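You operate a simulated robot arm through the tools that you are given. There is no shell and no other tool. Be economical: measure what you need, move in short steps, check, and stop when the job is done.

You are at the controls of a simulated robot arm. One attempt, no reset.

Task
Share out the beans: one scoop on each of the three small plates.
Fine: use the purple scoop, stand it back and put the lid on the bean box again. Set down upright: purple scoop.
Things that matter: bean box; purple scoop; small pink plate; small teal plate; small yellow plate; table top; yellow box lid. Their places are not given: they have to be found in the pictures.

The check looks at the end state, three seconds after you hand in, the way a careful person would. Anything else that was tipped, shoved, dropped, spilled or broken makes it a failure. Lids that push on must go on centred and level and be pressed home; caps that screw on are set level and turned clockwise until they are tight.

Robot
A 7-joint arm with a two-finger parallel gripper, fixed in place. Base frame: the origin is at the foot of the arm, x ahead of it, y to its left, z up; the work surface is at about z = 720. Readings come in mm, rad, newtons and seconds.
With the tool pointing down near the work surface it reaches from about 340 to 780 mm from the base axis. Its first joint turns from -2.897 to 2.897 rad. Payload 3.91 kg.
Tool frame: the origin (TCP) lies between the finger pads and is the grasp point; the fingertips stand 30 mm ahead of it; z points along the fingers, y is the line along which they close. Largest opening 110 mm; finger width 20, thickness 10; the body of the gripper, 48 by 112 mm, starts 55 mm behind the TCP.
Orientation is that of the tool frame in the base frame, as a unit quaternion [x, y, z, w]. With the fingers straight down and closing along the base's y, the tool's x points along the base's -x, its y along +y and its z along -z.

Tools
- The arm moves only by the tool jog_arm. Its argument "steps" is text: rows parted by semicolons, each of 6 numbers parted by spaces: the shift along the tool's x, y, z in units of 500 mm (1.0 is 500 mm), then the turn, a rotation vector about the tool's x, y, z in units of 90 degrees (1.0 is 90 degrees). In form: x y z wx wy wz; .... A call has 1 to 10 rows; each row is the pose to reach, as a shift and turn from the pose commanded when the call began, along the tool's axes at that moment. "claw" is the opening, from 0 (shut) to 1 (fully open), set as the call begins (left out, the last holds). A call with a number of a shift or a turn outside -1 to 1 is refused whole. Rows are played at 5 a second. More than 50 mm and 0.15 rad between two rows, or a gripper value outside its range, and nothing of the call is played. A pose out of reach is approached as far as the arm can. The call stops where the force on the tool passes 40 N (or 10 N more than at its start, if that is more) or the arm is blocked; 0.2 s more then pass. The fingers move at their own pace (about 153 mm/s each) and stop on an object; they squeeze with about 41 N. The grip force told is the motor's: it shows also when the fingers shut on nothing. Time passes only in rows, and 0.2 s behind the last, so rows that repeat a pose let the fingers close. It gives the time, the measured TCP pose, the force on the tool (base axes), the opening and the grip force at its end, in the units of the frame above (readings bear some noise), with the torque about the TCP (base axes, N m) and any sound that the robot's microphone picked up.
- Cameras (640 x 400 px; columns grow to the right, rows downward): "scene" is fixed at [398.1, 651.2, 1486.7]; the picture's right is [-0.73, 0.68, 0.00], its down [0.61, 0.65, -0.45] and it looks along [-0.31, -0.33, -0.89] (base axes); focal length 337 px, centre (320, 200). "wrist" rides on the gripper at [77, 7, -114] in the tool frame; the picture's right is [-0.09, 1.00, 0.00], its down [-0.80, -0.07, -0.59] and it looks along [-0.59, -0.05, 0.80] (tool axes); focal length 270 px, centre (320, 200).
- capture(camera): a new picture of that camera. No time passes.
- slide_trunk(by): slides the trunk up (or, below 0, down) by that many mm; the arm rides with it, the base frame stays. It gives what a move gives, with no picture.
- point_at(camera, pixels): for up to 12 pixels [column, row] of the newest picture of that camera ("zoom" is the newest enlarged one), the place [x, y, z] in the base frame of the surface seen there, good to about 2 mm. No time passes.
- zoom(camera, box): a new picture of the part [left, top, right, bottom] of that camera's present view, enlarged. No time passes.
- close_job(): hands the job in; it is judged then, once.

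Go step by step. Measure first, check grasps and placings, and put right what went wrong. The budget is 80 turns and 34 pictures, counting those below and the enlarged ones. Unless the task says otherwise, let go and move clear before handing in, and close with one line.

The tools are called after "Emit:" as a command line: name --argument value ..., lists and objects as JSON in quotes. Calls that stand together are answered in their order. jog_arm: Moves the arm, as the interface text tells. Its arguments: {"type":"object","properties":{"steps":{"type":"string"},"claw":{"type":"number"}},"required":["steps"]} The other tools are called the same way: slide_trunk (by) slides the trunk up or down; capture (camera) takes a picture; point_at (camera, pixels) gives the place of the surface under pixels of a picture; zoom (camera, box) takes an enlarged picture of a part of a camera's view; close_job () hands the job in.

At the start:

```text
time: 0.0
ee_pos: [59.3, 478.3, 1089.3]
tool_rot: [0.0, 1.0, 0.0, 0.0]
contact_force: [-0.8, 0.8, 0.1]
wrist_torque: [-0.03, 0.0, 0.0]
grip_width: 110.4
finger_force: 0.1
trunk travel left (down, up): [-500.0, 110.0]
```

scene: 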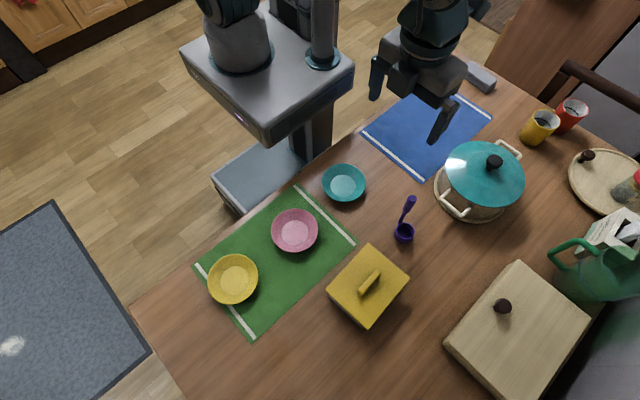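
wrist: 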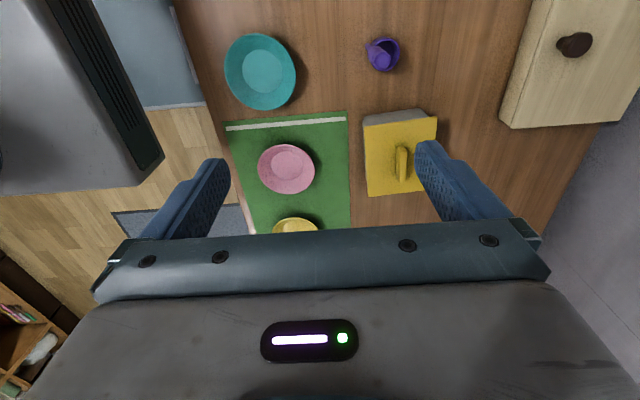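

The scene picture shows the yellow-lidded box near (368,285), the purple scoop near (404,232), and the plates at (344,183), (295,231) and (233,279). I'll zoom in and measure.

Emit:
zoom --camera "scene" --box '[310, 180, 438, 340]'

Emit:
point_at --camera "scene" --pixels '[[344, 187], [295, 232], [233, 280], [370, 247], [409, 278], [368, 328], [327, 291], [377, 272], [362, 290], [410, 200], [404, 234], [420, 260]]'

```text
2.50 times, centred on (374, 260) of scene
```

zoom: 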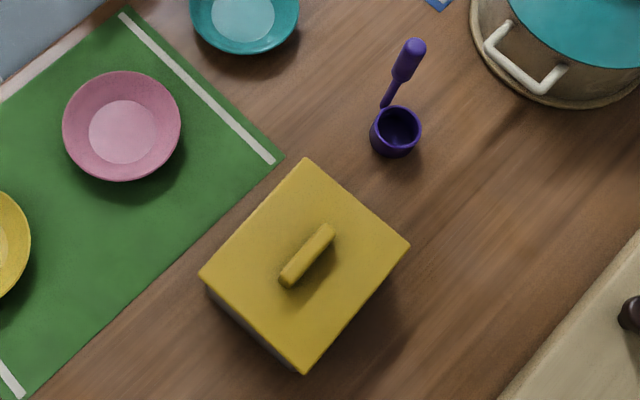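

```text
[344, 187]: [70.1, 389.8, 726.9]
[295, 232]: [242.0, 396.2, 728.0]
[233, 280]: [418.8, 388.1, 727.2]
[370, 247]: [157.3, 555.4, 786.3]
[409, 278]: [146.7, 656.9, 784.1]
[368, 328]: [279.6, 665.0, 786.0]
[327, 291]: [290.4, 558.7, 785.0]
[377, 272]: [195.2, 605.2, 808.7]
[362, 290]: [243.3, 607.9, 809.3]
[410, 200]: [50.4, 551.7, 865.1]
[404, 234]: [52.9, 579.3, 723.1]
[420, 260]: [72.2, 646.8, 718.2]
```

The scoop stands upright with its handle rising to about z 865, and the lid top is at about z 785. I'll measure the scoop and the lid in more detail.

Emit:
point_at --camera "zoom" --pixels '[[416, 42], [412, 55], [404, 70], [396, 82], [390, 92], [383, 104], [374, 128], [417, 132], [395, 109], [391, 153], [396, 130], [398, 145]]'

Emit:
point_at --camera "zoom" --pixels '[[330, 228], [285, 284], [307, 255], [312, 262], [304, 162], [404, 243], [303, 370], [203, 276], [250, 340], [210, 300], [300, 375], [255, 325]]'

Emit:
zoom --camera "scene" --box '[370, 180, 434, 250]'

```text
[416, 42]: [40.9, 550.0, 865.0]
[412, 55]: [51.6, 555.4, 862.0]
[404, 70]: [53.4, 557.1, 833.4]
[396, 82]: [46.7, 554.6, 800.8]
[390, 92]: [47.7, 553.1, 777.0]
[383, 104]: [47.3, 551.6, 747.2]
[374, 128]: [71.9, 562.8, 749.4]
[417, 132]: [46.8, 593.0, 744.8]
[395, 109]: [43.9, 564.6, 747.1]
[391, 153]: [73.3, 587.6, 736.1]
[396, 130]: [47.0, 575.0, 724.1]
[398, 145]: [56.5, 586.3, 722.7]
```

```text
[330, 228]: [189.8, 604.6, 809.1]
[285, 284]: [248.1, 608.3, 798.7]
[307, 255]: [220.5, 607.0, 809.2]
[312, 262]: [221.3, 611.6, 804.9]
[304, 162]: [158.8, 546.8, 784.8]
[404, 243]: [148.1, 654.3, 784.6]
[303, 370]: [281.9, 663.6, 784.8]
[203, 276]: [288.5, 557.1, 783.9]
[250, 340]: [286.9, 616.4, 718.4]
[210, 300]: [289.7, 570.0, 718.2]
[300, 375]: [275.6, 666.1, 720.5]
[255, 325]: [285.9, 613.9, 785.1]
```

```text
5.71 times, centred on (402, 215) of scene
```

zoom: 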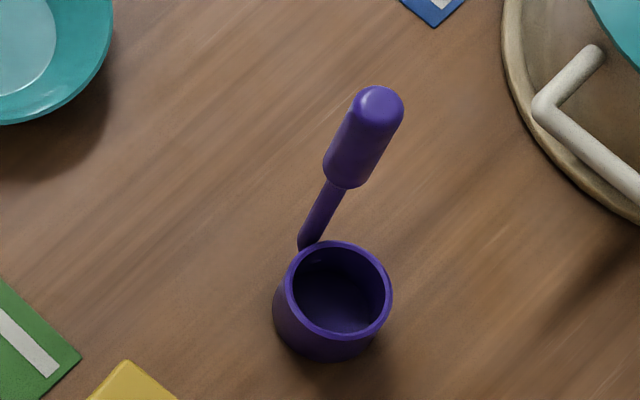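

The lid is about 131 × 107 mm, centred near (219,606) and yawed about 4°. Its handle runs along x at z 809. I'll move above the handle and look.

Emit:
jog_arm --steps "-0.05 0.04 0.05 0 0 -0.01; -0.1 0.08 0.1 0 0 -0.02; -0.15 0.12 0.16 0 0 -0.03; -0.2 0.16 0.22 0 0 -0.04; -0.26 0.2 0.28 0 0 -0.048; -0.32 0.256 0.32 0 0 -0.048; -0.32 0.256 0.4 0 0 -0.048; -0.32 0.256 0.4 0 0 -0.048" --claw 0.5

Emit:
capture --camera "wrist"

```text
time: 1.8
ee_pos: [219.1, 606.4, 888.2]
tool_rot: [-0.037, 0.999, 0.0, -0.001]
contact_force: [0.0, -0.6, -0.3]
wrist_torque: [-0.02, 0.0, -0.02]
grip_width: 55.1
finger_force: 0.0
trunk travel left (down, up): [-500.0, 110.0]
```

```text
29 pictures are left
```

wrist: 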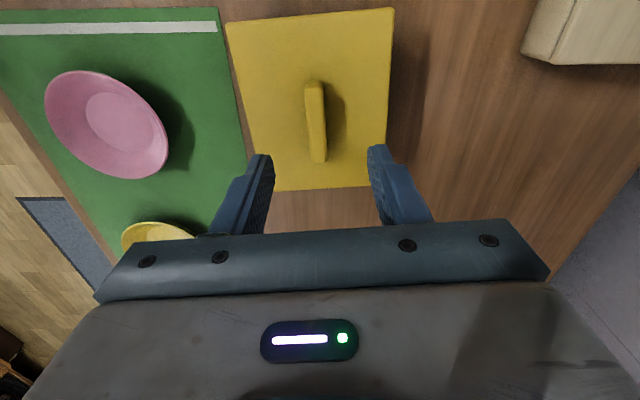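

The tool is over the lid with its yaw aligned to the handle (wrist pixels around (315,120)). I'll descend to z 818 and close.

Emit:
jog_arm --steps "0 0 0.07 0 0 0; 0 0 0.14 0 0 0; 0 0 0.14 0 0 0"

Emit:
jog_arm --steps "0 0 0 0 0 0; 0 0 0 0 0 0; 0 0 0 0 0 0" --claw 0

Emit:
jog_arm --steps "0 0 -0.02 0 0 0; 0 0 -0.05 0 0 0; 0 0 -0.1 0 0 0; 0 0 -0.1 0 0 0"

Emit:
capture --camera "scene"

```text
time: 2.6
ee_pos: [220.9, 606.7, 819.6]
tool_rot: [-0.037, 0.999, 0.0, 0.0]
contact_force: [0.9, -0.9, 0.1]
wrist_torque: [-0.04, 0.04, 0.02]
grip_width: 54.9
finger_force: 0.1
trunk travel left (down, up): [-500.0, 110.0]
```

```text
time: 3.4
ee_pos: [220.8, 607.2, 818.4]
tool_rot: [-0.037, 0.999, 0.0, 0.0]
contact_force: [-0.8, -0.8, -0.3]
wrist_torque: [0.01, 0.04, -0.03]
grip_width: 12.8
finger_force: 41.0
trunk travel left (down, up): [-500.0, 110.0]
```

```text
time: 4.4
ee_pos: [218.2, 606.3, 868.9]
tool_rot: [-0.037, 0.999, 0.0, 0.0]
contact_force: [-0.4, 0.4, -0.8]
wrist_torque: [-0.01, 0.0, 0.01]
grip_width: 12.6
finger_force: 40.7
trunk travel left (down, up): [-500.0, 110.0]
```

```text
28 pictures are left
```

scene: 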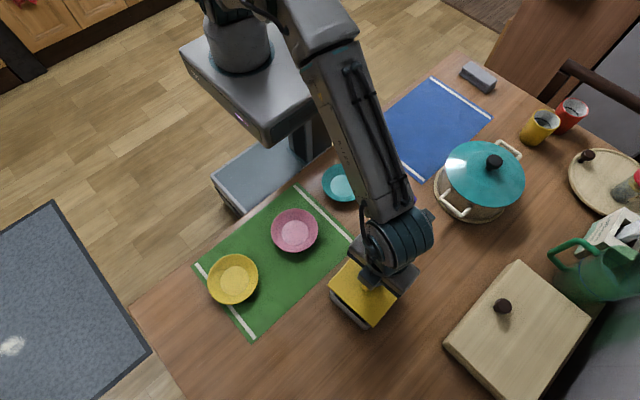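

The lid is held and lifted (opening 12.6 mm, force 41 N). I'll carry it to the free table area near (390,600).

Emit:
jog_arm --steps "0 0 -0.04 0 0 0; -0.09 -0.01 -0.04 0 0 0; -0.18 -0.02 -0.04 0 0 0; -0.27 -0.03 -0.04 0 0 0; -0.342 -0.037 -0.04 0 0 0; -0.342 -0.037 0.05 0 0 0; -0.342 -0.037 0.12 0 0 0; -0.342 -0.037 0.15 0 0 0; -0.342 -0.037 0.15 0 0 0"

Emit:
capture --camera "scene"

```text
time: 6.4
ee_pos: [391.3, 600.0, 796.0]
tool_rot: [-0.037, 0.999, 0.0, 0.0]
contact_force: [0.1, 0.2, -0.8]
wrist_torque: [0.0, 0.04, -0.02]
grip_width: 12.9
finger_force: 41.1
trunk travel left (down, up): [-500.0, 110.0]
```

```text
27 pictures are left
```

scene: 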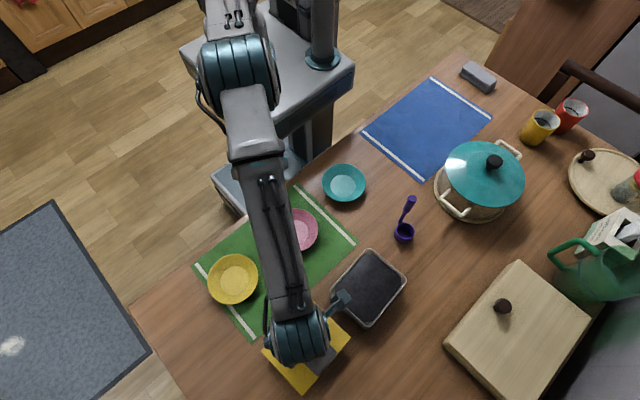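

The lid hangs clear and the open box shows dark beans (370,285). I'll lower the lid gently onto the table.

Emit:
jog_arm --steps "0 0 0.02 0 0 0; 0 0 0.03 0 0 0; 0 0 0.04 0 0 0; 0 0 0.046 0 0 0; 0 0 0.052 0 0 0; 0 0 0.058 0 0 0; 0 0 0.064 0 0 0; 0 0 0.07 0 0 0; 0 0 0.076 0 0 0; 0 0 0.08 0 0 0"

Emit:
zoom --camera "scene" --box '[230, 220, 430, 400]'

```text
time: 8.4
ee_pos: [393.3, 602.8, 765.8]
tool_rot: [-0.038, 0.999, 0.006, 0.004]
contact_force: [1.3, 1.0, 15.8]
wrist_torque: [-0.52, 0.53, 0.0]
grip_width: 12.8
finger_force: 40.6
trunk travel left (down, up): [-500.0, 110.0]
stopped in row 9: the force on the tool passed its limit at 41 N (the readings are from after the stop); the commanded pose is now the measured one
```

```text
2.22 times, centred on (330, 310) of scene
```

zoom: 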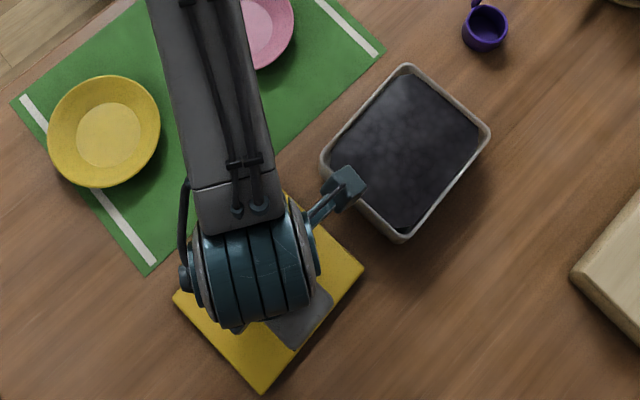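

The lid is on the table at TCP z 766. I'll release it, rise, and look at the beans.

Emit:
jog_arm --steps "0 0 0 0 0 0; 0 0 0 0 0 0" --claw 0.45

Emit:
jog_arm --steps "0 0 -0.06 0 0 0; 0 0 -0.15 0 0 0; 0 0 -0.24 0 0 0; 0.09 0 -0.3 0 0 0; 0.18 0 -0.36 0 0 0; 0.27 0 -0.36 0 0 0; 0.36 -0.03 -0.36 0 0 0; 0.45 -0.06 -0.36 0 0 0; 0.45 -0.06 -0.36 0 0 0"

Emit:
capture --camera "wrist"

Emit:
zoom --camera "scene" --box '[230, 200, 430, 400]'

```text
time: 9.0
ee_pos: [392.2, 603.9, 762.1]
tool_rot: [-0.038, 0.999, 0.003, 0.003]
contact_force: [1.2, 4.5, 11.7]
wrist_torque: [-0.16, 0.01, 0.05]
grip_width: 47.1
finger_force: 0.2
trunk travel left (down, up): [-500.0, 110.0]
```

```text
refused: row 4 steps farther than a row can; nothing moved
```

```text
25 pictures are left
```

wrist: 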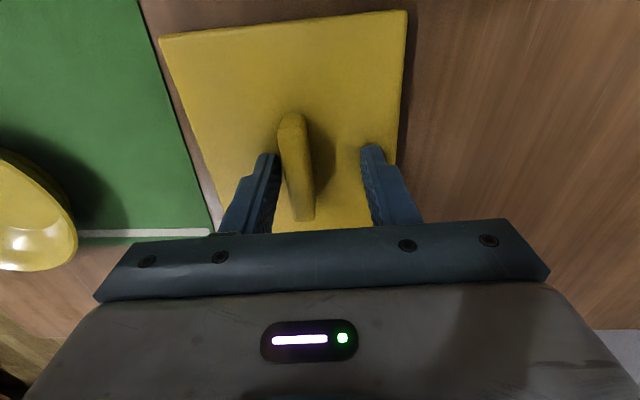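

```text
2.00 times, centred on (330, 300) of scene
```

zoom: 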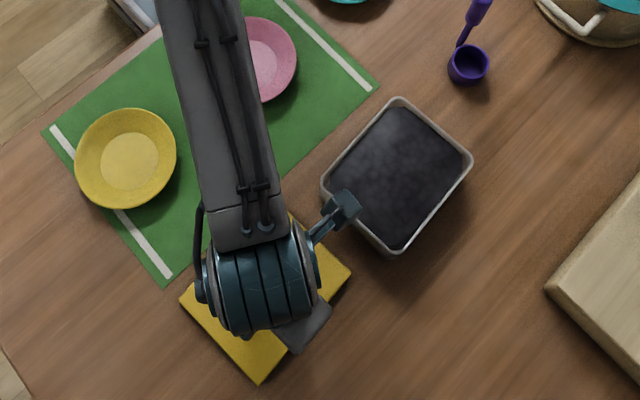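

The lid rests on the table and the gripper is open. I'll retreat upward and head toward the scoop.

Emit:
jog_arm --steps "0 0 -0.09 0 0 0; 0 0 -0.18 0 0 0; 0 0 -0.27 0 0 0; 0.07 0 -0.33 0 0 0; 0.14 0 -0.37 0 0 0; 0.23 0 -0.38 0 0 0; 0.32 0 -0.38 0 0 0; 0.32 0 -0.38 0 0 0"

Emit:
point_at --camera "zoom" --pixels '[[400, 97], [472, 157], [392, 252], [323, 185], [395, 180], [400, 125], [440, 160], [380, 220], [350, 175], [400, 104], [331, 185], [340, 300]]'

Emit:
capture --camera "scene"

```text
time: 10.8
ee_pos: [235.9, 590.2, 950.5]
tool_rot: [-0.036, 0.999, 0.002, 0.002]
contact_force: [0.4, 0.8, -0.6]
wrist_torque: [0.04, -0.01, 0.01]
grip_width: 49.7
finger_force: 0.1
trunk travel left (down, up): [-500.0, 110.0]
```

```text
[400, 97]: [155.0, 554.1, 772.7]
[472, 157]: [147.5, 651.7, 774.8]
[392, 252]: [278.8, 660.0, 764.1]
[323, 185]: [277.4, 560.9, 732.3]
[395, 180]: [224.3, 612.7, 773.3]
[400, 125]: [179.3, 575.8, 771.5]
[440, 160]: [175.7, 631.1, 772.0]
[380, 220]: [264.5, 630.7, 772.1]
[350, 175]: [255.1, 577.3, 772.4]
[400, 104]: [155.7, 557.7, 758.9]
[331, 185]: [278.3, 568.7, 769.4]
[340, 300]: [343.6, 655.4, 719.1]
```

```text
23 pictures are left
```

scene: 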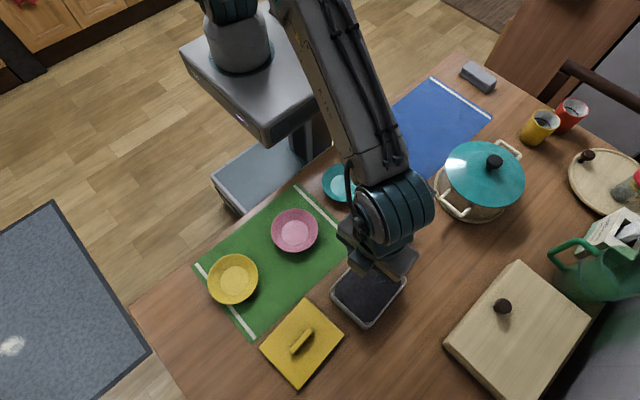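

The open box is nearly full, with the beans at about z 772 and the rim at about 775. I'll go above the scoop handle and yaw so the fingers close along the handle-to-cup direction.

Emit:
jog_arm --steps "0.08 -0.01 0 0 0 0.07; 0.16 -0.02 0 0 0 0.14; 0.24 -0.03 0 0 0 0.21; 0.32 -0.04 0 0 0 0.289; 0.38 -0.049 0 0 0 0.289; 0.38 -0.049 0 0 0 0.289"

Emit:
capture --camera "wrist"

Emit:
zoom --camera "scene" --box '[310, 230, 430, 340]'

```text
time: 12.2
ee_pos: [44.8, 550.7, 953.0]
tool_rot: [0.189, 0.982, 0.003, 0.002]
contact_force: [-0.8, -0.6, 0.5]
wrist_torque: [0.0, -0.03, 0.01]
grip_width: 49.7
finger_force: 0.1
trunk travel left (down, up): [-500.0, 110.0]
```

```text
22 pictures are left
```

wrist: 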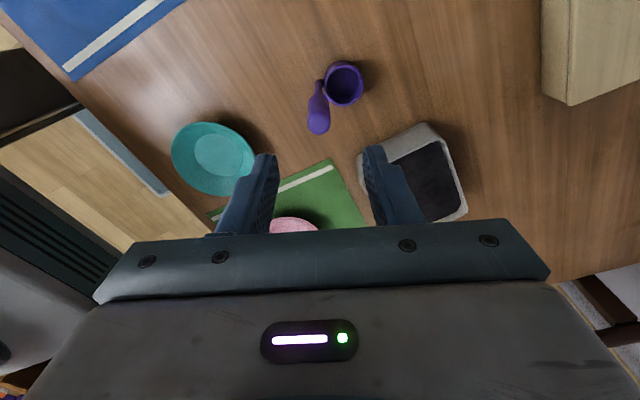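

```text
3.64 times, centred on (370, 285) of scene
```

zoom: 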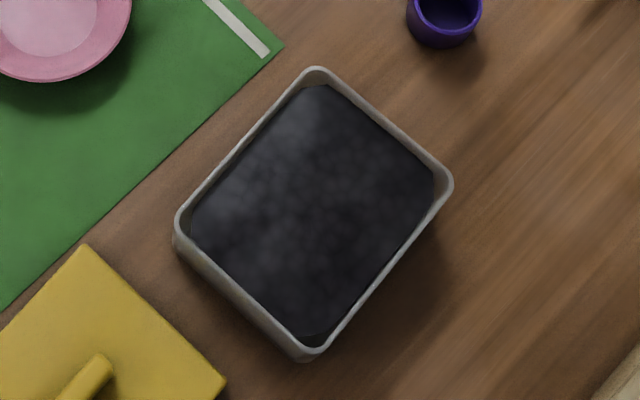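

The box walls show a little freeboard above the beans. I'll measure the bean level, the rim, and the handle's exact position.

Emit:
point_at --camera "zoom" --pixels '[[315, 180], [250, 150], [400, 180], [320, 290], [220, 220], [313, 70], [450, 185], [308, 350], [180, 220], [290, 330], [318, 95], [430, 190]]'

Emit:
point_at --camera "wrist" --pixels '[[318, 120], [310, 118], [327, 118], [318, 105], [318, 90], [312, 100], [324, 100], [343, 85], [360, 85], [345, 68]]'

```text
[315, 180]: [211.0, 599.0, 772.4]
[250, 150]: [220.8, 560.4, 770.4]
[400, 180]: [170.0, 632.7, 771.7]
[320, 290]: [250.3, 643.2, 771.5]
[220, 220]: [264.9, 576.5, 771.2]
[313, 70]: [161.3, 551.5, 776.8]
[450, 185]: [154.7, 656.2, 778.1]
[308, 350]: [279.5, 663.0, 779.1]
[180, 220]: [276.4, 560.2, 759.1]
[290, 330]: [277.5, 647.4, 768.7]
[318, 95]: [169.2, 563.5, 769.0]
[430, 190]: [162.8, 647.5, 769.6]
```

```text
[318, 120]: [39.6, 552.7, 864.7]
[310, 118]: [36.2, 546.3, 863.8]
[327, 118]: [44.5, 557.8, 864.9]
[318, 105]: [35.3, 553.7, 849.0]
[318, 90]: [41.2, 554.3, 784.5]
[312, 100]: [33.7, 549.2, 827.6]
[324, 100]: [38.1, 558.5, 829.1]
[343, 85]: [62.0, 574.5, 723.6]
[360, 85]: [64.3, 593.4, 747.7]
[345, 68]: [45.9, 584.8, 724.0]
```

The handle centre is at about (44,552.5), directly under the tool. I'll descend to z ≈ 845 and grip.

Emit:
jog_arm --steps "0 0.002 0.07 0 0 0; 0 0.002 0.14 0 0 0; 0 0.002 0.215 0 0 0; 0 0.002 0.215 0 0 0"

Emit:
jog_arm --steps "0 0 0 0 0 0; 0 0 0 0 0 0; 0 0 0 0 0 0" --claw 0

Emit:
jog_arm --steps "0 0 -0.05 0 0 0; 0 0 -0.1 0 0 0; 0 0 -0.18 0 0 0; 0 0 -0.18 0 0 0"

Emit:
zoom --camera "scene" --box '[330, 100, 490, 260]'

```text
time: 13.2
ee_pos: [46.6, 553.8, 844.0]
tool_rot: [0.188, 0.982, 0.003, 0.002]
contact_force: [-0.2, 0.0, 0.2]
wrist_torque: [-0.02, 0.01, 0.02]
grip_width: 49.4
finger_force: 0.1
trunk travel left (down, up): [-500.0, 110.0]
```

```text
time: 14.0
ee_pos: [45.0, 552.6, 843.8]
tool_rot: [0.188, 0.982, 0.003, 0.001]
contact_force: [0.3, -0.1, 0.9]
wrist_torque: [-0.01, 0.02, -0.01]
grip_width: 18.0
finger_force: 40.7
trunk travel left (down, up): [-500.0, 110.0]
```

```text
time: 15.0
ee_pos: [45.2, 552.2, 932.8]
tool_rot: [0.188, 0.982, 0.003, 0.001]
contact_force: [1.0, -0.2, -0.9]
wrist_torque: [0.01, 0.02, -0.01]
grip_width: 17.9
finger_force: 41.2
trunk travel left (down, up): [-500.0, 110.0]
```

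```text
2.50 times, centred on (410, 180) of scene
```

zoom: 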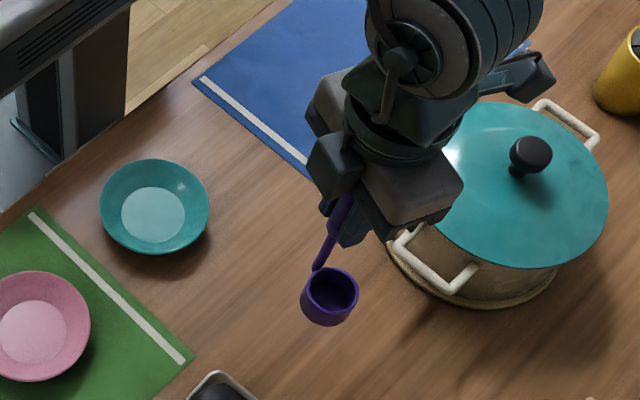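

The scoop is held (18 mm, 41 N); the cup bottom is 125 mm below the TCP. I'll move over the box, keeping the cup above the rim.

Emit:
jog_arm --steps "-0.07 0.042 0 0 0 0; -0.14 0.084 0 0 0 0; -0.21 0.126 0 0 0 0; -0.271 0.168 0 0 0 0; -0.271 0.168 0.05 0 0 0; -0.271 0.168 0.07 0 0 0; -0.271 0.168 0.09 0 0 0; -0.271 0.168 0.11 0 0 0; -0.271 0.168 0.13 0 0 0"

Emit:
zoom --camera "scene" --box '[310, 210, 430, 340]'

```text
time: 17.0
ee_pos: [204.2, 580.6, 867.0]
tool_rot: [0.188, 0.982, 0.004, 0.0]
contact_force: [-0.7, 0.1, -0.6]
wrist_torque: [0.0, 0.05, -0.03]
grip_width: 18.0
finger_force: 41.1
trunk travel left (down, up): [-500.0, 110.0]
```

```text
3.08 times, centred on (370, 275) of scene
```

zoom: 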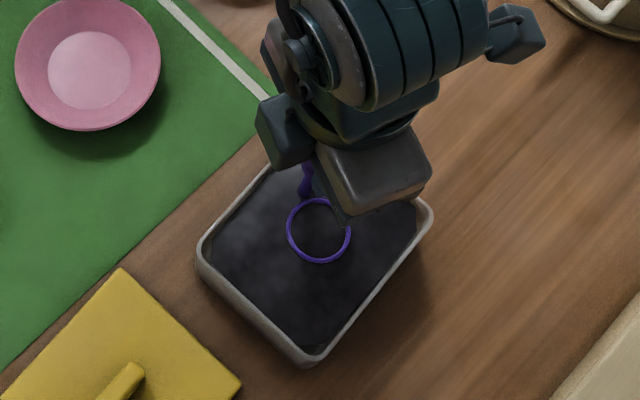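

The beans give no resistance and the rim is level with the surface at (318,230). I'll go 12 mm deeper, then lift and look.

Emit:
jog_arm --steps "0 0 0.012 0 0 0; 0 0 0.024 0 0 0; -0.02 0.01 0.024 0 0 0; -0.02 0.01 0.024 0 0 0; -0.02 0.01 0 0 0 0; -0.02 0.01 -0.03 0 0 0; -0.02 0.01 -0.06 0 0 0; -0.02 0.01 -0.1 0 0 0; -0.02 0.01 -0.13 0 0 0; -0.02 0.01 -0.13 0 0 0"

Emit:
zoom --camera "scene" --box '[310, 210, 430, 340]'

```text
time: 19.2
ee_pos: [213.4, 583.1, 933.6]
tool_rot: [0.188, 0.982, 0.003, 0.002]
contact_force: [-0.2, -0.1, -1.2]
wrist_torque: [0.01, -0.01, 0.01]
grip_width: 17.9
finger_force: 41.2
trunk travel left (down, up): [-500.0, 110.0]
```

```text
3.08 times, centred on (370, 275) of scene
```

zoom: 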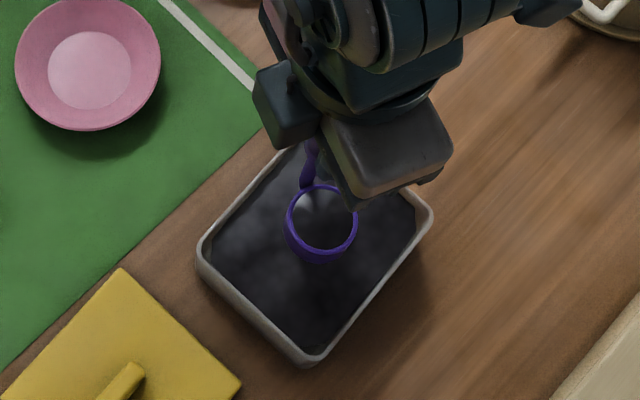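

The cup came up filled with dark beans, level, at zoom pixels (322,218). I'll carry it upright to the pink plate.

Emit:
jog_arm --steps "-0.015 -0.035 0 0 0 0; -0.04 -0.1 0 0 0 0; -0.067 -0.17 0 0 0 0; -0.094 -0.24 0 0 0 0; -0.12 -0.31 0 0 0 0; -0.142 -0.363 0.01 0 0 0; -0.15 -0.383 0.025 0 0 0; -0.15 -0.383 0.025 0 0 0"

Emit:
capture --camera "scene"

```text
time: 21.0
ee_pos: [212.8, 375.2, 919.8]
tool_rot: [0.188, 0.982, 0.003, 0.001]
contact_force: [-0.5, -0.2, -0.5]
wrist_torque: [-0.02, -0.02, 0.02]
grip_width: 18.2
finger_force: 41.0
trunk travel left (down, up): [-500.0, 110.0]
```

```text
17 pictures are left
```

scene: 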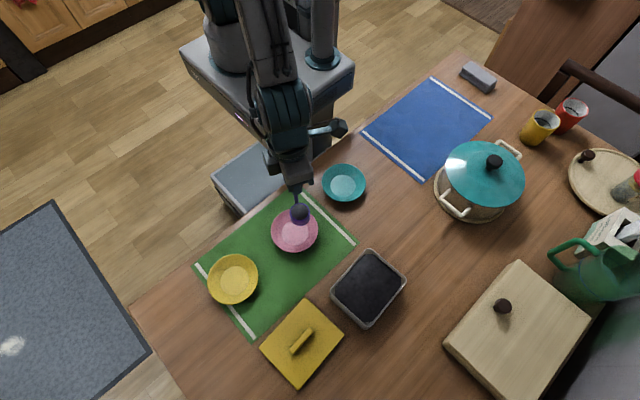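

The cup is above the pink plate near (300,212). I'll tilt about the tool's y with the lip held over the plate centre.

Emit:
jog_arm --steps "-0.029 0 -0.004 0 0.095 0; -0.058 0 -0.004 0 0.19 0; -0.087 0 0.001 0 0.285 0; -0.115 0 0.010 0 0.38 0; -0.141 0 0.023 0 0.475 0; -0.165 0 0.040 0 0.57 0; -0.187 0 0.060 0 0.665 0; -0.205 0 0.083 0 0.76 0; -0.219 0 0.108 0 0.855 0; -0.230 0 0.136 0 0.95 0"

Emit:
zoom --camera "scene" --box '[190, 130, 430, 330]'

```text
time: 23.2
ee_pos: [320.3, 333.8, 851.8]
tool_rot: [0.136, 0.721, 0.131, -0.666]
contact_force: [0.6, 0.1, -0.8]
wrist_torque: [-0.04, -0.08, -0.02]
grip_width: 17.9
finger_force: 41.4
trunk travel left (down, up): [-500.0, 110.0]
```

```text
2.00 times, centred on (310, 230) of scene
```

zoom: 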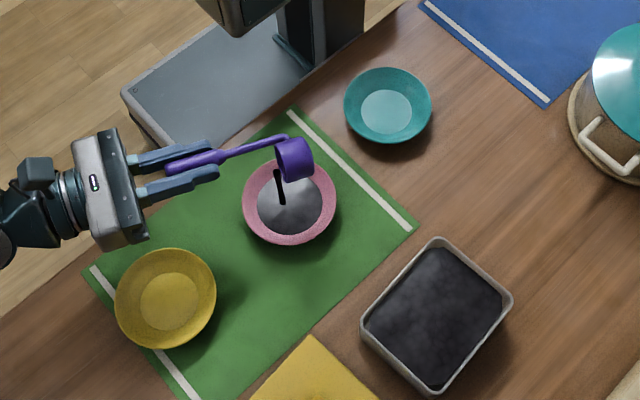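

The beans are falling onto the pink plate and the stream is visible at zoom (278,185). I'll tilt a bit more and wait until it's empty.

Emit:
jog_arm --steps "0 0 0 0 0.09 0; 0 0 0 0 0.17 0; 0 0 0 0 0.17 0; 0 0 0 0 0.17 0; 0 0 0 0 0.17 0; 0 0 0 0 0.17 0"

Emit:
zoom --camera "scene" --box '[190, 130, 430, 330]'

```text
time: 24.6
ee_pos: [319.3, 333.7, 851.3]
tool_rot: [-0.117, -0.627, -0.147, 0.756]
contact_force: [-0.3, 0.4, -1.2]
wrist_torque: [-0.05, -0.03, 0.0]
grip_width: 18.0
finger_force: 40.8
trunk travel left (down, up): [-500.0, 110.0]
```

```text
2.00 times, centred on (310, 230) of scene
```

zoom: 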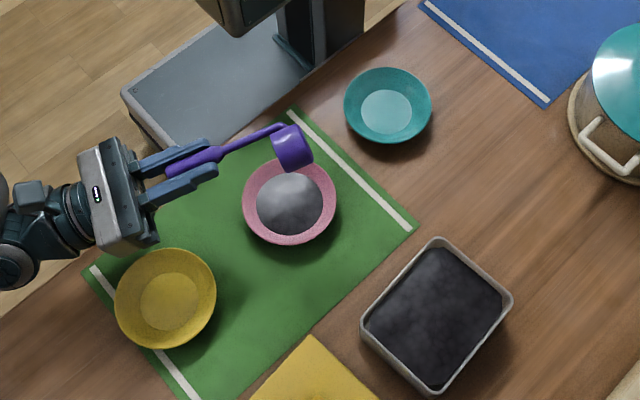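

The pink plate has its pile and the cup is empty. I'll untilt while rising.

Emit:
jog_arm --steps "0.04 0 0.008 0 -0.095 0; 0.08 0 0.015 0 -0.19 0; 0.12 0 0.023 0 -0.285 0; 0.160 0 0.030 0 -0.38 0; 0.160 0 0.030 0 -0.475 0; 0.160 0 0.030 0 -0.57 0; 0.160 0 0.030 0 -0.665 0; 0.160 0 0.030 0 -0.76 0; 0.160 0 0.030 0 -0.855 0; 0.160 0 0.030 0 -0.95 0"

Emit:
jog_arm --steps "0 0 0 0 -0.09 0; 0 0 0 0 -0.17 0; 0 0 0 0 -0.17 0"

```text
time: 26.8
ee_pos: [319.8, 332.0, 934.1]
tool_rot: [0.187, 0.974, 0.028, -0.128]
contact_force: [-0.9, -0.5, -0.7]
wrist_torque: [-0.03, 0.01, 0.0]
grip_width: 18.1
finger_force: 41.5
trunk travel left (down, up): [-500.0, 110.0]
```

```text
time: 27.6
ee_pos: [319.2, 331.7, 934.3]
tool_rot: [0.188, 0.982, 0.004, 0.003]
contact_force: [-0.4, 0.1, -0.6]
wrist_torque: [0.0, -0.01, 0.0]
grip_width: 18.0
finger_force: 41.1
trunk travel left (down, up): [-500.0, 110.0]
```

The scoop is upright again. Now I'll go back to the box and dip for the second scoop.

Emit:
jog_arm --steps "0.066 0.064 0 0 0 0; 0.132 0.128 0 0 0 0; 0.198 0.191 0 0 0 0; 0.264 0.255 0 0 0 0; 0.33 0.319 0 0 0 0; 0.394 0.380 0 0 0 0; 0.394 0.380 0.07 0 0 0; 0.394 0.380 0.12 0 0 0; 0.394 0.380 0.160 0 0 0; 0.394 0.380 0.160 0 0 0"

Emit:
jog_arm --steps "-0.02 0.01 0 0 0 0; -0.02 0.01 0 0 0 0; -0.02 0.01 -0.03 0 0 0; -0.02 0.01 -0.06 0 0 0; -0.02 0.01 -0.1 0 0 0; -0.02 0.01 -0.16 0 0 0; -0.02 0.01 -0.16 0 0 0"

Emit:
zoom --camera "scene" --box '[230, 180, 430, 340]'

```text
time: 29.8
ee_pos: [205.8, 582.1, 853.4]
tool_rot: [0.188, 0.982, 0.003, 0.002]
contact_force: [-0.4, 0.1, -1.0]
wrist_torque: [0.0, -0.04, 0.03]
grip_width: 18.1
finger_force: 40.8
trunk travel left (down, up): [-500.0, 110.0]
```

```text
time: 31.4
ee_pos: [218.2, 584.1, 934.6]
tool_rot: [0.188, 0.982, 0.004, 0.002]
contact_force: [-0.7, 0.5, -1.1]
wrist_torque: [-0.03, 0.03, 0.0]
grip_width: 17.9
finger_force: 40.9
trunk travel left (down, up): [-500.0, 110.0]
```

```text
2.50 times, centred on (330, 260) of scene
```

zoom: 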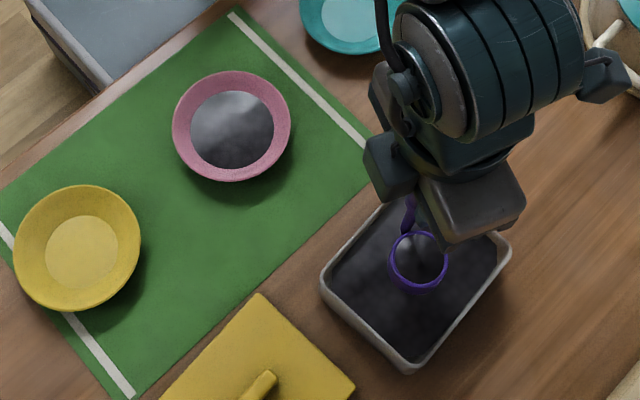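

The second scoop is full. I'll carry it to the teal plate.

Emit:
jog_arm --steps "0.012 -0.04 0 0 0 0; 0.036 -0.11 0 0 0 0; 0.062 -0.187 0 0 0 0; 0.088 -0.265 0 0 0 0; 0.114 -0.345 0 0 0 0; 0.14 -0.424 0 0 0 0; 0.164 -0.497 0.01 0 0 0; 0.174 -0.527 0.028 0 0 0; 0.174 -0.527 0.028 0 0 0"

```text
time: 33.4
ee_pos: [41.0, 369.3, 918.5]
tool_rot: [0.188, 0.982, 0.002, 0.002]
contact_force: [-0.5, -0.1, -1.7]
wrist_torque: [-0.02, 0.02, -0.04]
grip_width: 18.2
finger_force: 40.8
trunk travel left (down, up): [-500.0, 110.0]
```

I'm above the teal plate within 2 mm, so I'll tilt the same way.

Emit:
jog_arm --steps "-0.029 0 -0.004 0 0.095 0; -0.058 0 -0.004 0 0.19 0; -0.087 0 0.001 0 0.285 0; -0.115 0 0.010 0 0.38 0; -0.141 0 0.023 0 0.475 0; -0.165 0 0.040 0 0.57 0; -0.187 0 0.060 0 0.665 0; -0.205 0 0.083 0 0.76 0; -0.219 0 0.108 0 0.855 0; -0.230 0 0.136 0 0.95 0"

Emit:
jog_arm --steps "0 0 0 0 0.09 0; 0 0 0 0 0.17 0; 0 0 0 0 0.17 0; 0 0 0 0 0.17 0; 0 0 0 0 0.17 0; 0 0 0 0 0.17 0"

Emit:
zoom --camera "scene" --box '[190, 100, 430, 330]'

```text
time: 35.6
ee_pos: [148.7, 327.8, 848.7]
tool_rot: [0.137, 0.721, 0.132, -0.667]
contact_force: [-0.4, 0.7, -1.7]
wrist_torque: [-0.06, -0.07, 0.0]
grip_width: 18.1
finger_force: 41.2
trunk travel left (down, up): [-500.0, 110.0]
```

```text
time: 37.0
ee_pos: [148.5, 327.8, 849.4]
tool_rot: [-0.118, -0.628, -0.147, 0.755]
contact_force: [0.1, 0.2, -1.3]
wrist_torque: [-0.04, -0.04, -0.04]
grip_width: 18.1
finger_force: 40.9
trunk travel left (down, up): [-500.0, 110.0]
```

```text
1.74 times, centred on (310, 215) of scene
```

zoom: 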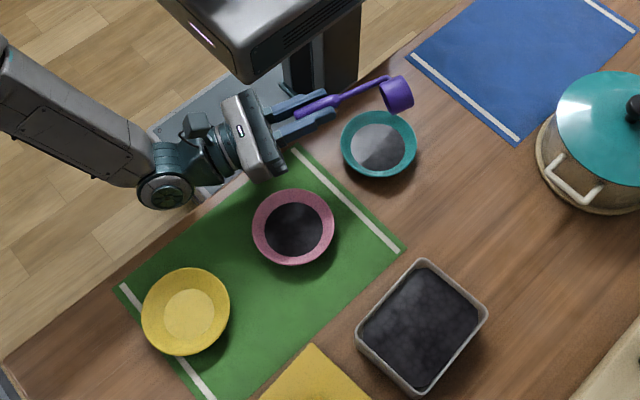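

The teal plate is filled, with no spill visible. I'll untilt and rise.

Emit:
jog_arm --steps "0.04 0 0.008 0 -0.095 0; 0.08 0 0.015 0 -0.19 0; 0.12 0 0.023 0 -0.285 0; 0.160 0 0.030 0 -0.38 0; 0.160 0 0.030 0 -0.475 0; 0.160 0 0.030 0 -0.57 0; 0.160 0 0.030 0 -0.665 0; 0.160 0 0.030 0 -0.76 0; 0.160 0 0.030 0 -0.855 0; 0.160 0 0.030 0 -0.95 0"

Emit:
jog_arm --steps "0 0 0 0 -0.09 0; 0 0 0 0 -0.17 0; 0 0 0 0 -0.17 0"

```text
time: 39.2
ee_pos: [146.6, 327.5, 931.6]
tool_rot: [0.186, 0.974, 0.028, -0.128]
contact_force: [0.3, -0.2, -1.7]
wrist_torque: [-0.04, -0.05, 0.01]
grip_width: 17.8
finger_force: 41.0
trunk travel left (down, up): [-500.0, 110.0]
```

```text
time: 40.0
ee_pos: [147.5, 328.3, 932.3]
tool_rot: [0.188, 0.982, 0.003, 0.003]
contact_force: [1.0, 0.0, -0.5]
wrist_torque: [-0.01, 0.02, 0.03]
grip_width: 17.7
finger_force: 41.1
trunk travel left (down, up): [-500.0, 110.0]
```

Next I'll go to the box for the third scoop.

Emit:
jog_arm --steps "0.013 0.086 0 0 0 0; 0.026 0.172 0 0 0 0; 0.038 0.258 0 0 0 0; 0.05 0.344 0 0 0 0; 0.063 0.43 0 0 0 0; 0.076 0.516 0 0 0 0; 0.076 0.516 0.07 0 0 0; 0.076 0.516 0.12 0 0 0; 0.076 0.516 0.158 0 0 0; 0.076 0.516 0.158 0 0 0"

Emit:
jog_arm --steps "-0.02 0.01 0 0 0 0; -0.02 0.01 0 0 0 0; -0.02 0.01 -0.03 0 0 0; -0.02 0.01 -0.06 0 0 0; -0.02 0.01 -0.1 0 0 0; -0.02 0.01 -0.16 0 0 0; -0.02 0.01 -0.16 0 0 0"

Emit:
zoom --camera "scene" --box '[230, 180, 430, 340]'

```text
time: 42.2
ee_pos: [207.3, 581.5, 855.0]
tool_rot: [0.189, 0.982, 0.004, 0.001]
contact_force: [0.1, 0.1, -0.8]
wrist_torque: [-0.01, -0.04, 0.0]
grip_width: 18.2
finger_force: 41.6
trunk travel left (down, up): [-500.0, 110.0]
```

```text
time: 43.8
ee_pos: [218.2, 582.3, 933.3]
tool_rot: [0.189, 0.982, 0.003, 0.002]
contact_force: [-1.0, 0.3, -0.3]
wrist_torque: [-0.01, 0.05, 0.01]
grip_width: 18.2
finger_force: 40.9
trunk travel left (down, up): [-500.0, 110.0]
```

```text
2.50 times, centred on (330, 260) of scene
```

zoom: 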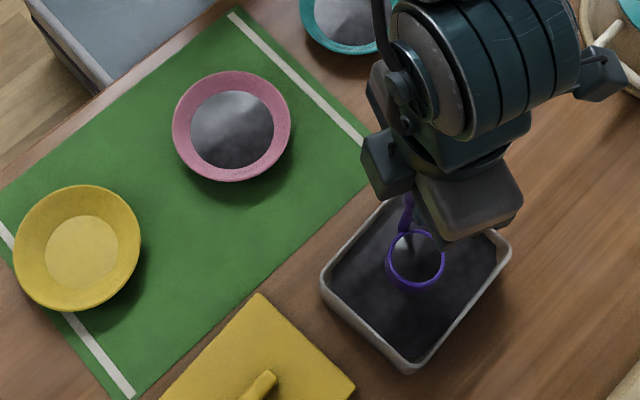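

The third scoop is full. I'll carry it to the yellow plate and yaw 30° on the way so the tilted wrist stays within reach.

Emit:
jog_arm --steps "-0.03 -0.016 0 0 0 0; -0.09 -0.048 0 0 0 0.06; -0.16 -0.085 0 0 0 0.12; -0.235 -0.125 0 0 0 0.18; -0.31 -0.165 0 0 0 0.24; -0.385 -0.205 0 0 0 0.3; -0.435 -0.232 0.01 0 0 0.333; -0.453 -0.242 0.026 0 0 0.333; -0.453 -0.242 0.026 0 0 0.333"

```text
time: 45.8
ee_pos: [384.5, 385.7, 920.5]
tool_rot: [0.437, 0.9, 0.003, 0.0]
contact_force: [0.5, -0.1, -1.2]
wrist_torque: [-0.04, 0.03, 0.02]
grip_width: 18.1
finger_force: 41.3
trunk travel left (down, up): [-500.0, 110.0]
```

The pose is as planned over the yellow plate, so I'll pour.

Emit:
jog_arm --steps "-0.029 0 -0.004 0 0.095 0; -0.058 0 -0.004 0 0.19 0; -0.087 0 0.001 0 0.285 0; -0.115 0 0.010 0 0.38 0; -0.141 0 0.023 0 0.475 0; -0.165 0 0.040 0 0.57 0; -0.187 0 0.060 0 0.665 0; -0.205 0 0.083 0 0.76 0; -0.219 0 0.108 0 0.855 0; -0.230 0 0.136 0 0.95 0"

Emit:
jog_arm --steps "0 0 0 0 0.09 0; 0 0 0 0 0.17 0; 0 0 0 0 0.17 0; 0 0 0 0 0.17 0; 0 0 0 0 0.17 0; 0 0 0 0 0.17 0"

Emit:
zoom --camera "scene" --box '[130, 120, 430, 350]'

```text
time: 48.0
ee_pos: [455.1, 295.7, 852.7]
tool_rot: [0.317, 0.661, 0.299, -0.611]
contact_force: [0.5, -0.2, 0.0]
wrist_torque: [-0.06, -0.02, -0.01]
grip_width: 18.2
finger_force: 41.5
trunk travel left (down, up): [-500.0, 110.0]
```

```text
time: 49.4
ee_pos: [454.4, 296.9, 853.4]
tool_rot: [-0.274, -0.575, -0.337, 0.693]
contact_force: [0.1, -0.4, -1.6]
wrist_torque: [-0.02, -0.03, 0.02]
grip_width: 18.0
finger_force: 41.0
trunk travel left (down, up): [-500.0, 110.0]
```

```text
1.74 times, centred on (280, 235) of scene
```

zoom: 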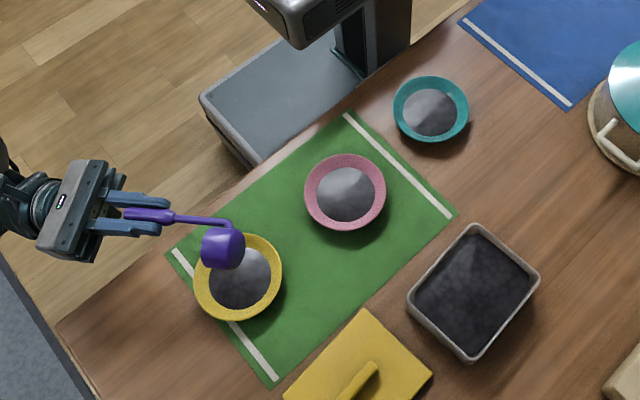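

All three plates now hold a pile. I'll untilt and rise.

Emit:
jog_arm --steps "0.04 0 0.008 0 -0.095 0; 0.08 0 0.015 0 -0.19 0; 0.12 0 0.023 0 -0.285 0; 0.160 0 0.030 0 -0.38 0; 0.160 0 0.030 0 -0.475 0; 0.160 0 0.030 0 -0.57 0; 0.160 0 0.030 0 -0.665 0; 0.160 0 0.030 0 -0.76 0; 0.160 0 0.030 0 -0.855 0; 0.160 0 0.030 0 -0.95 0"

Emit:
jog_arm --steps "0 0 0 0 -0.09 0; 0 0 0 0 -0.17 0; 0 0 0 0 -0.17 0"

```text
time: 51.6
ee_pos: [455.3, 295.7, 934.6]
tool_rot: [0.431, 0.893, 0.061, -0.118]
contact_force: [0.3, 0.2, -0.2]
wrist_torque: [-0.04, -0.03, -0.03]
grip_width: 18.0
finger_force: 40.9
trunk travel left (down, up): [-500.0, 110.0]
```

```text
time: 52.4
ee_pos: [454.9, 295.9, 935.8]
tool_rot: [0.436, 0.9, 0.003, 0.001]
contact_force: [0.5, -0.6, -0.2]
wrist_torque: [0.02, 0.0, 0.02]
grip_width: 18.1
finger_force: 40.5
trunk travel left (down, up): [-500.0, 110.0]
```

The scoop is upright and empty. I'll take it back to its original spot at (45,552).

Emit:
jog_arm --steps "0.0911 -0.0326 0 0 0 -0.0333; 0.1822 -0.0652 0 0 0 -0.0666; 0.2733 -0.0978 0 0 0 -0.0999; 0.3644 -0.1304 0 0 0 -0.1332; 0.4555 -0.163 0 0 0 -0.1665; 0.5466 -0.1956 0 0 0 -0.1998; 0.6377 -0.2282 0 0 0 -0.2331; 0.7288 -0.2608 0 0 0 -0.2664; 0.8199 -0.2934 0 0 0 -0.2997; 0.911 -0.326 0 0 0 -0.333"

Emit:
jog_arm --steps "0 0 0.06 0 0 0; 0 0 0.12 0 0 0; 0 0 0.15 0 0 0; 0 0 0.16 0 0 0; 0 0 0.168 0 0 0; 0 0 0.168 0 0 0"

```text
time: 54.6
ee_pos: [44.0, 552.4, 935.8]
tool_rot: [0.188, 0.982, 0.004, 0.002]
contact_force: [0.1, 0.1, -1.4]
wrist_torque: [-0.05, 0.02, 0.02]
grip_width: 18.2
finger_force: 40.9
trunk travel left (down, up): [-500.0, 110.0]
```

```text
time: 56.0
ee_pos: [46.3, 553.4, 850.8]
tool_rot: [0.187, 0.982, 0.004, 0.001]
contact_force: [-0.8, 0.5, -0.7]
wrist_torque: [-0.05, 0.02, -0.03]
grip_width: 18.0
finger_force: 40.9
trunk travel left (down, up): [-500.0, 110.0]
```

I'm about 6 mm above the standing height, so I'll lower in fine steps and watch the force.

Emit:
jog_arm --steps "0 0 0.004 0 0 0; 0 0 0.008 0 0 0; 0 0 0.011 0 0 0; 0 0 0.013 0 0 0; 0 0 0.013 0 0 0"

```text
time: 57.2
ee_pos: [46.2, 552.0, 846.4]
tool_rot: [0.188, 0.982, 0.006, 0.001]
contact_force: [-1.3, -2.7, 26.6]
wrist_torque: [0.0, -0.01, -0.02]
grip_width: 17.9
finger_force: 41.1
trunk travel left (down, up): [-500.0, 110.0]
```

It's touching the table (26 N). I'll ease off slightly, release, and rise straight up.

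Emit:
jog_arm --steps "0 0 -0.002 0 0 0; 0 0 -0.002 0 0 0"

Emit:
jog_arm --steps "0 0 0 0 0 0; 0 0 0 0 0 0" --claw 0.45

Emit:
jog_arm --steps "0 0 -0.05 0 0 0; 0 0 -0.12 0 0 0; 0 0 -0.2 0 0 0; 0 0 -0.2 0 0 0"

Emit:
capture --camera "wrist"

```text
time: 57.8
ee_pos: [46.0, 552.0, 846.9]
tool_rot: [0.188, 0.982, 0.005, 0.001]
contact_force: [-0.6, 0.1, 27.8]
wrist_torque: [0.43, -0.04, 0.02]
grip_width: 18.1
finger_force: 40.3
trunk travel left (down, up): [-500.0, 110.0]
```

```text
time: 58.4
ee_pos: [45.2, 553.1, 843.7]
tool_rot: [0.188, 0.982, 0.003, 0.001]
contact_force: [-0.1, 0.2, -0.1]
wrist_torque: [0.02, 0.01, 0.01]
grip_width: 49.6
finger_force: 0.1
trunk travel left (down, up): [-500.0, 110.0]
```

```text
time: 59.4
ee_pos: [45.9, 549.9, 944.1]
tool_rot: [0.188, 0.982, 0.004, 0.001]
contact_force: [-0.6, 1.0, -0.5]
wrist_torque: [-0.01, 0.02, -0.01]
grip_width: 49.4
finger_force: 0.1
trunk travel left (down, up): [-500.0, 110.0]
```

```text
10 pictures are left
```

wrist: 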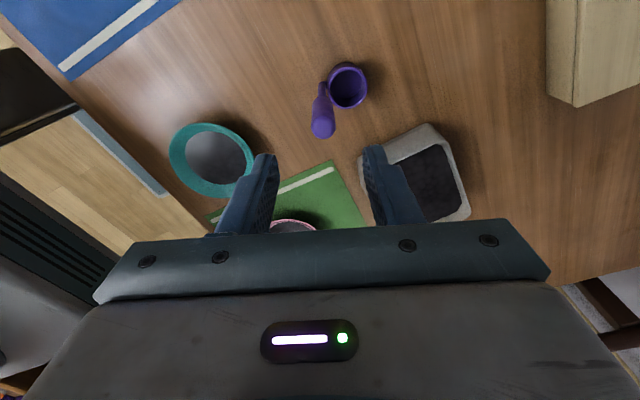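

The scoop stands upright again. Now I'll measure the lid and the box rim.

Emit:
zoom --camera "scene" --box '[250, 240, 410, 400]'

```text
2.50 times, centred on (330, 320) of scene
```

zoom: 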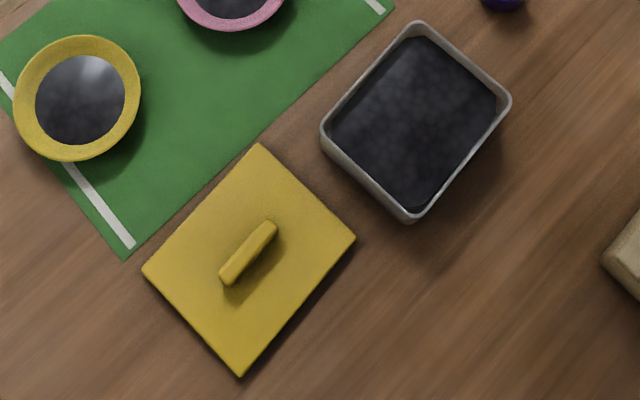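

Emit:
point_at --camera "zoom" --pixels '[[259, 147], [351, 238], [240, 374], [146, 270], [274, 226], [224, 280], [248, 252], [253, 258], [243, 247], [200, 230], [250, 200], [300, 290]]'

Emit:
point_at --camera "zoom" --pixels '[[416, 22], [508, 98], [411, 219], [323, 130], [418, 25], [505, 100], [409, 215], [326, 131], [370, 73], [464, 60], [460, 160], [365, 177]]'

```text
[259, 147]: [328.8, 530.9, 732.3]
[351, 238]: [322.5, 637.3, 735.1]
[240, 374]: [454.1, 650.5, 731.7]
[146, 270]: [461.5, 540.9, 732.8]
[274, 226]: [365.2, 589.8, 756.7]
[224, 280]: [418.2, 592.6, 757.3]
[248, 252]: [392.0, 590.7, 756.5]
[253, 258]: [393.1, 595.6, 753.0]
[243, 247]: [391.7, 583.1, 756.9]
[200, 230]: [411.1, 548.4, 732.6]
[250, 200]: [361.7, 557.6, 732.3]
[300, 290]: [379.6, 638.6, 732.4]
```

```text
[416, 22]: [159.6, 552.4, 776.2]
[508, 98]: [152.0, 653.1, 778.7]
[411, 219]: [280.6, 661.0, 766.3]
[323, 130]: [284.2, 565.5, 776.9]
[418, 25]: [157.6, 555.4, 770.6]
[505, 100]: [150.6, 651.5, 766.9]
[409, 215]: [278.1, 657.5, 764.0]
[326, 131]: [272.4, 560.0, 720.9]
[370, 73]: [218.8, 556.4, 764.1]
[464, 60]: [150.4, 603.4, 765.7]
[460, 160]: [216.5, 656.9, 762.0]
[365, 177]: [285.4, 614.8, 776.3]
```

The lid is level on the table, centred at (391.7,589.9) with the same 4° yaw, and it sits about 10 mm nearer the arm in y than I set it. The box hasn't moved. I'll move above the lid handle.

Emit:
jog_arm --steps "-0.077 0.041 0 0 0 -0.03; -0.154 0.082 0 0 0 -0.07; -0.231 0.123 0 0 0 -0.11; -0.308 0.164 0 0 0 -0.15; -0.385 0.205 0 0 0 -0.19; -0.462 0.246 0 0 0 -0.23; -0.539 0.287 0 0 0 -0.27; -0.616 0.329 0 0 0 -0.289; -0.616 0.329 0.09 0 0 -0.289; -0.616 0.329 0.16 0 0 -0.289"

Emit:
jog_arm --steps "0 0 0 0 0 0; 0 0 0 0 0 0"

```text
time: 61.6
ee_pos: [393.1, 591.7, 867.8]
tool_rot: [-0.037, 0.999, 0.003, 0.002]
contact_force: [-0.7, -0.1, 0.5]
wrist_torque: [-0.01, -0.01, -0.01]
grip_width: 49.4
finger_force: 0.0
trunk travel left (down, up): [-500.0, 110.0]
```

```text
time: 62.2
ee_pos: [393.0, 590.8, 868.4]
tool_rot: [-0.037, 0.999, 0.003, 0.003]
contact_force: [0.9, -0.2, -0.3]
wrist_torque: [0.0, -0.02, -0.03]
grip_width: 49.7
finger_force: 0.1
trunk travel left (down, up): [-500.0, 110.0]
```

I'm aligned over the handle. I'll descend to TCP z ≈ 767, correcting the 0.3° tilt on the way, then grip.

Emit:
jog_arm --steps "0 0 0.07 0.0037 0.0039 0; 0.001 -0.001 0.14 0.0037 0.0039 0; 0.001 -0.002 0.19 0.0037 0.0039 0; 0.001 -0.002 0.202 0.0037 0.0039 0; 0.001 -0.002 0.202 0.0037 0.0039 0"

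Emit:
jog_arm --steps "0 0 0 0 0 0; 0 0 0 0 0 0; 0 0 0 0 0 0" --claw 0

Emit:
jog_arm --steps "0 0 -0.03 0 0 0; 0 0 -0.1 0 0 0; 0 0 -0.19 0 0 0; 0 0 -0.25 0 0 0; 0 0 -0.25 0 0 0"

Emit:
capture --camera "wrist"

```text
time: 63.4
ee_pos: [392.6, 591.0, 764.3]
tool_rot: [-0.037, 0.999, 0.0, -0.001]
contact_force: [0.4, -0.3, 0.1]
wrist_torque: [0.02, -0.01, -0.01]
grip_width: 49.5
finger_force: 0.1
trunk travel left (down, up): [-500.0, 110.0]
```

```text
time: 64.2
ee_pos: [392.9, 591.6, 764.7]
tool_rot: [-0.038, 0.999, 0.0, 0.0]
contact_force: [-0.3, 0.4, 0.3]
wrist_torque: [0.02, -0.05, 0.05]
grip_width: 13.1
finger_force: 41.0
trunk travel left (down, up): [-500.0, 110.0]
```

```text
time: 65.4
ee_pos: [394.4, 590.3, 889.9]
tool_rot: [-0.038, 0.999, 0.001, -0.001]
contact_force: [-0.1, 0.2, -1.5]
wrist_torque: [0.01, 0.02, -0.01]
grip_width: 12.7
finger_force: 40.7
trunk travel left (down, up): [-500.0, 110.0]
```

```text
8 pictures are left
```

wrist: 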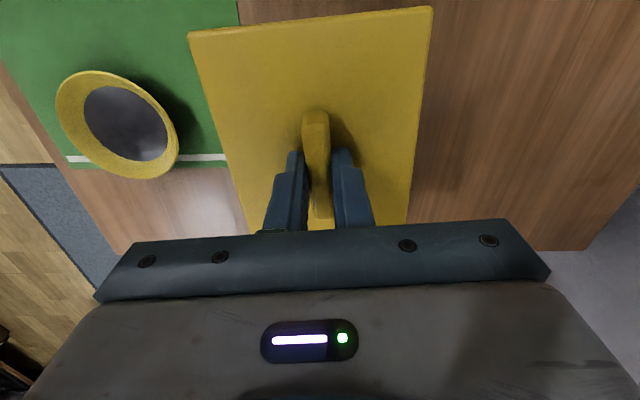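

The lid is held level. I'll measure its corners in hand to work out the exact shift.

Emit:
point_at --camera "wrist" --pixels '[[190, 34], [431, 10], [310, 24], [250, 30], [370, 18], [217, 130], [421, 110], [230, 180], [413, 170], [316, 120]]'

```text
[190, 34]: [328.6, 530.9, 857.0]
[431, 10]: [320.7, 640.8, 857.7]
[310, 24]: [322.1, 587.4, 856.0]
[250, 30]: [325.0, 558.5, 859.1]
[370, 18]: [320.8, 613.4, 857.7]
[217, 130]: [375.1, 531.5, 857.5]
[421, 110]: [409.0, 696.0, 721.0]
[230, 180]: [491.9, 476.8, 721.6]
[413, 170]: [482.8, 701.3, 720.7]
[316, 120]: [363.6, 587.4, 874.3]
```

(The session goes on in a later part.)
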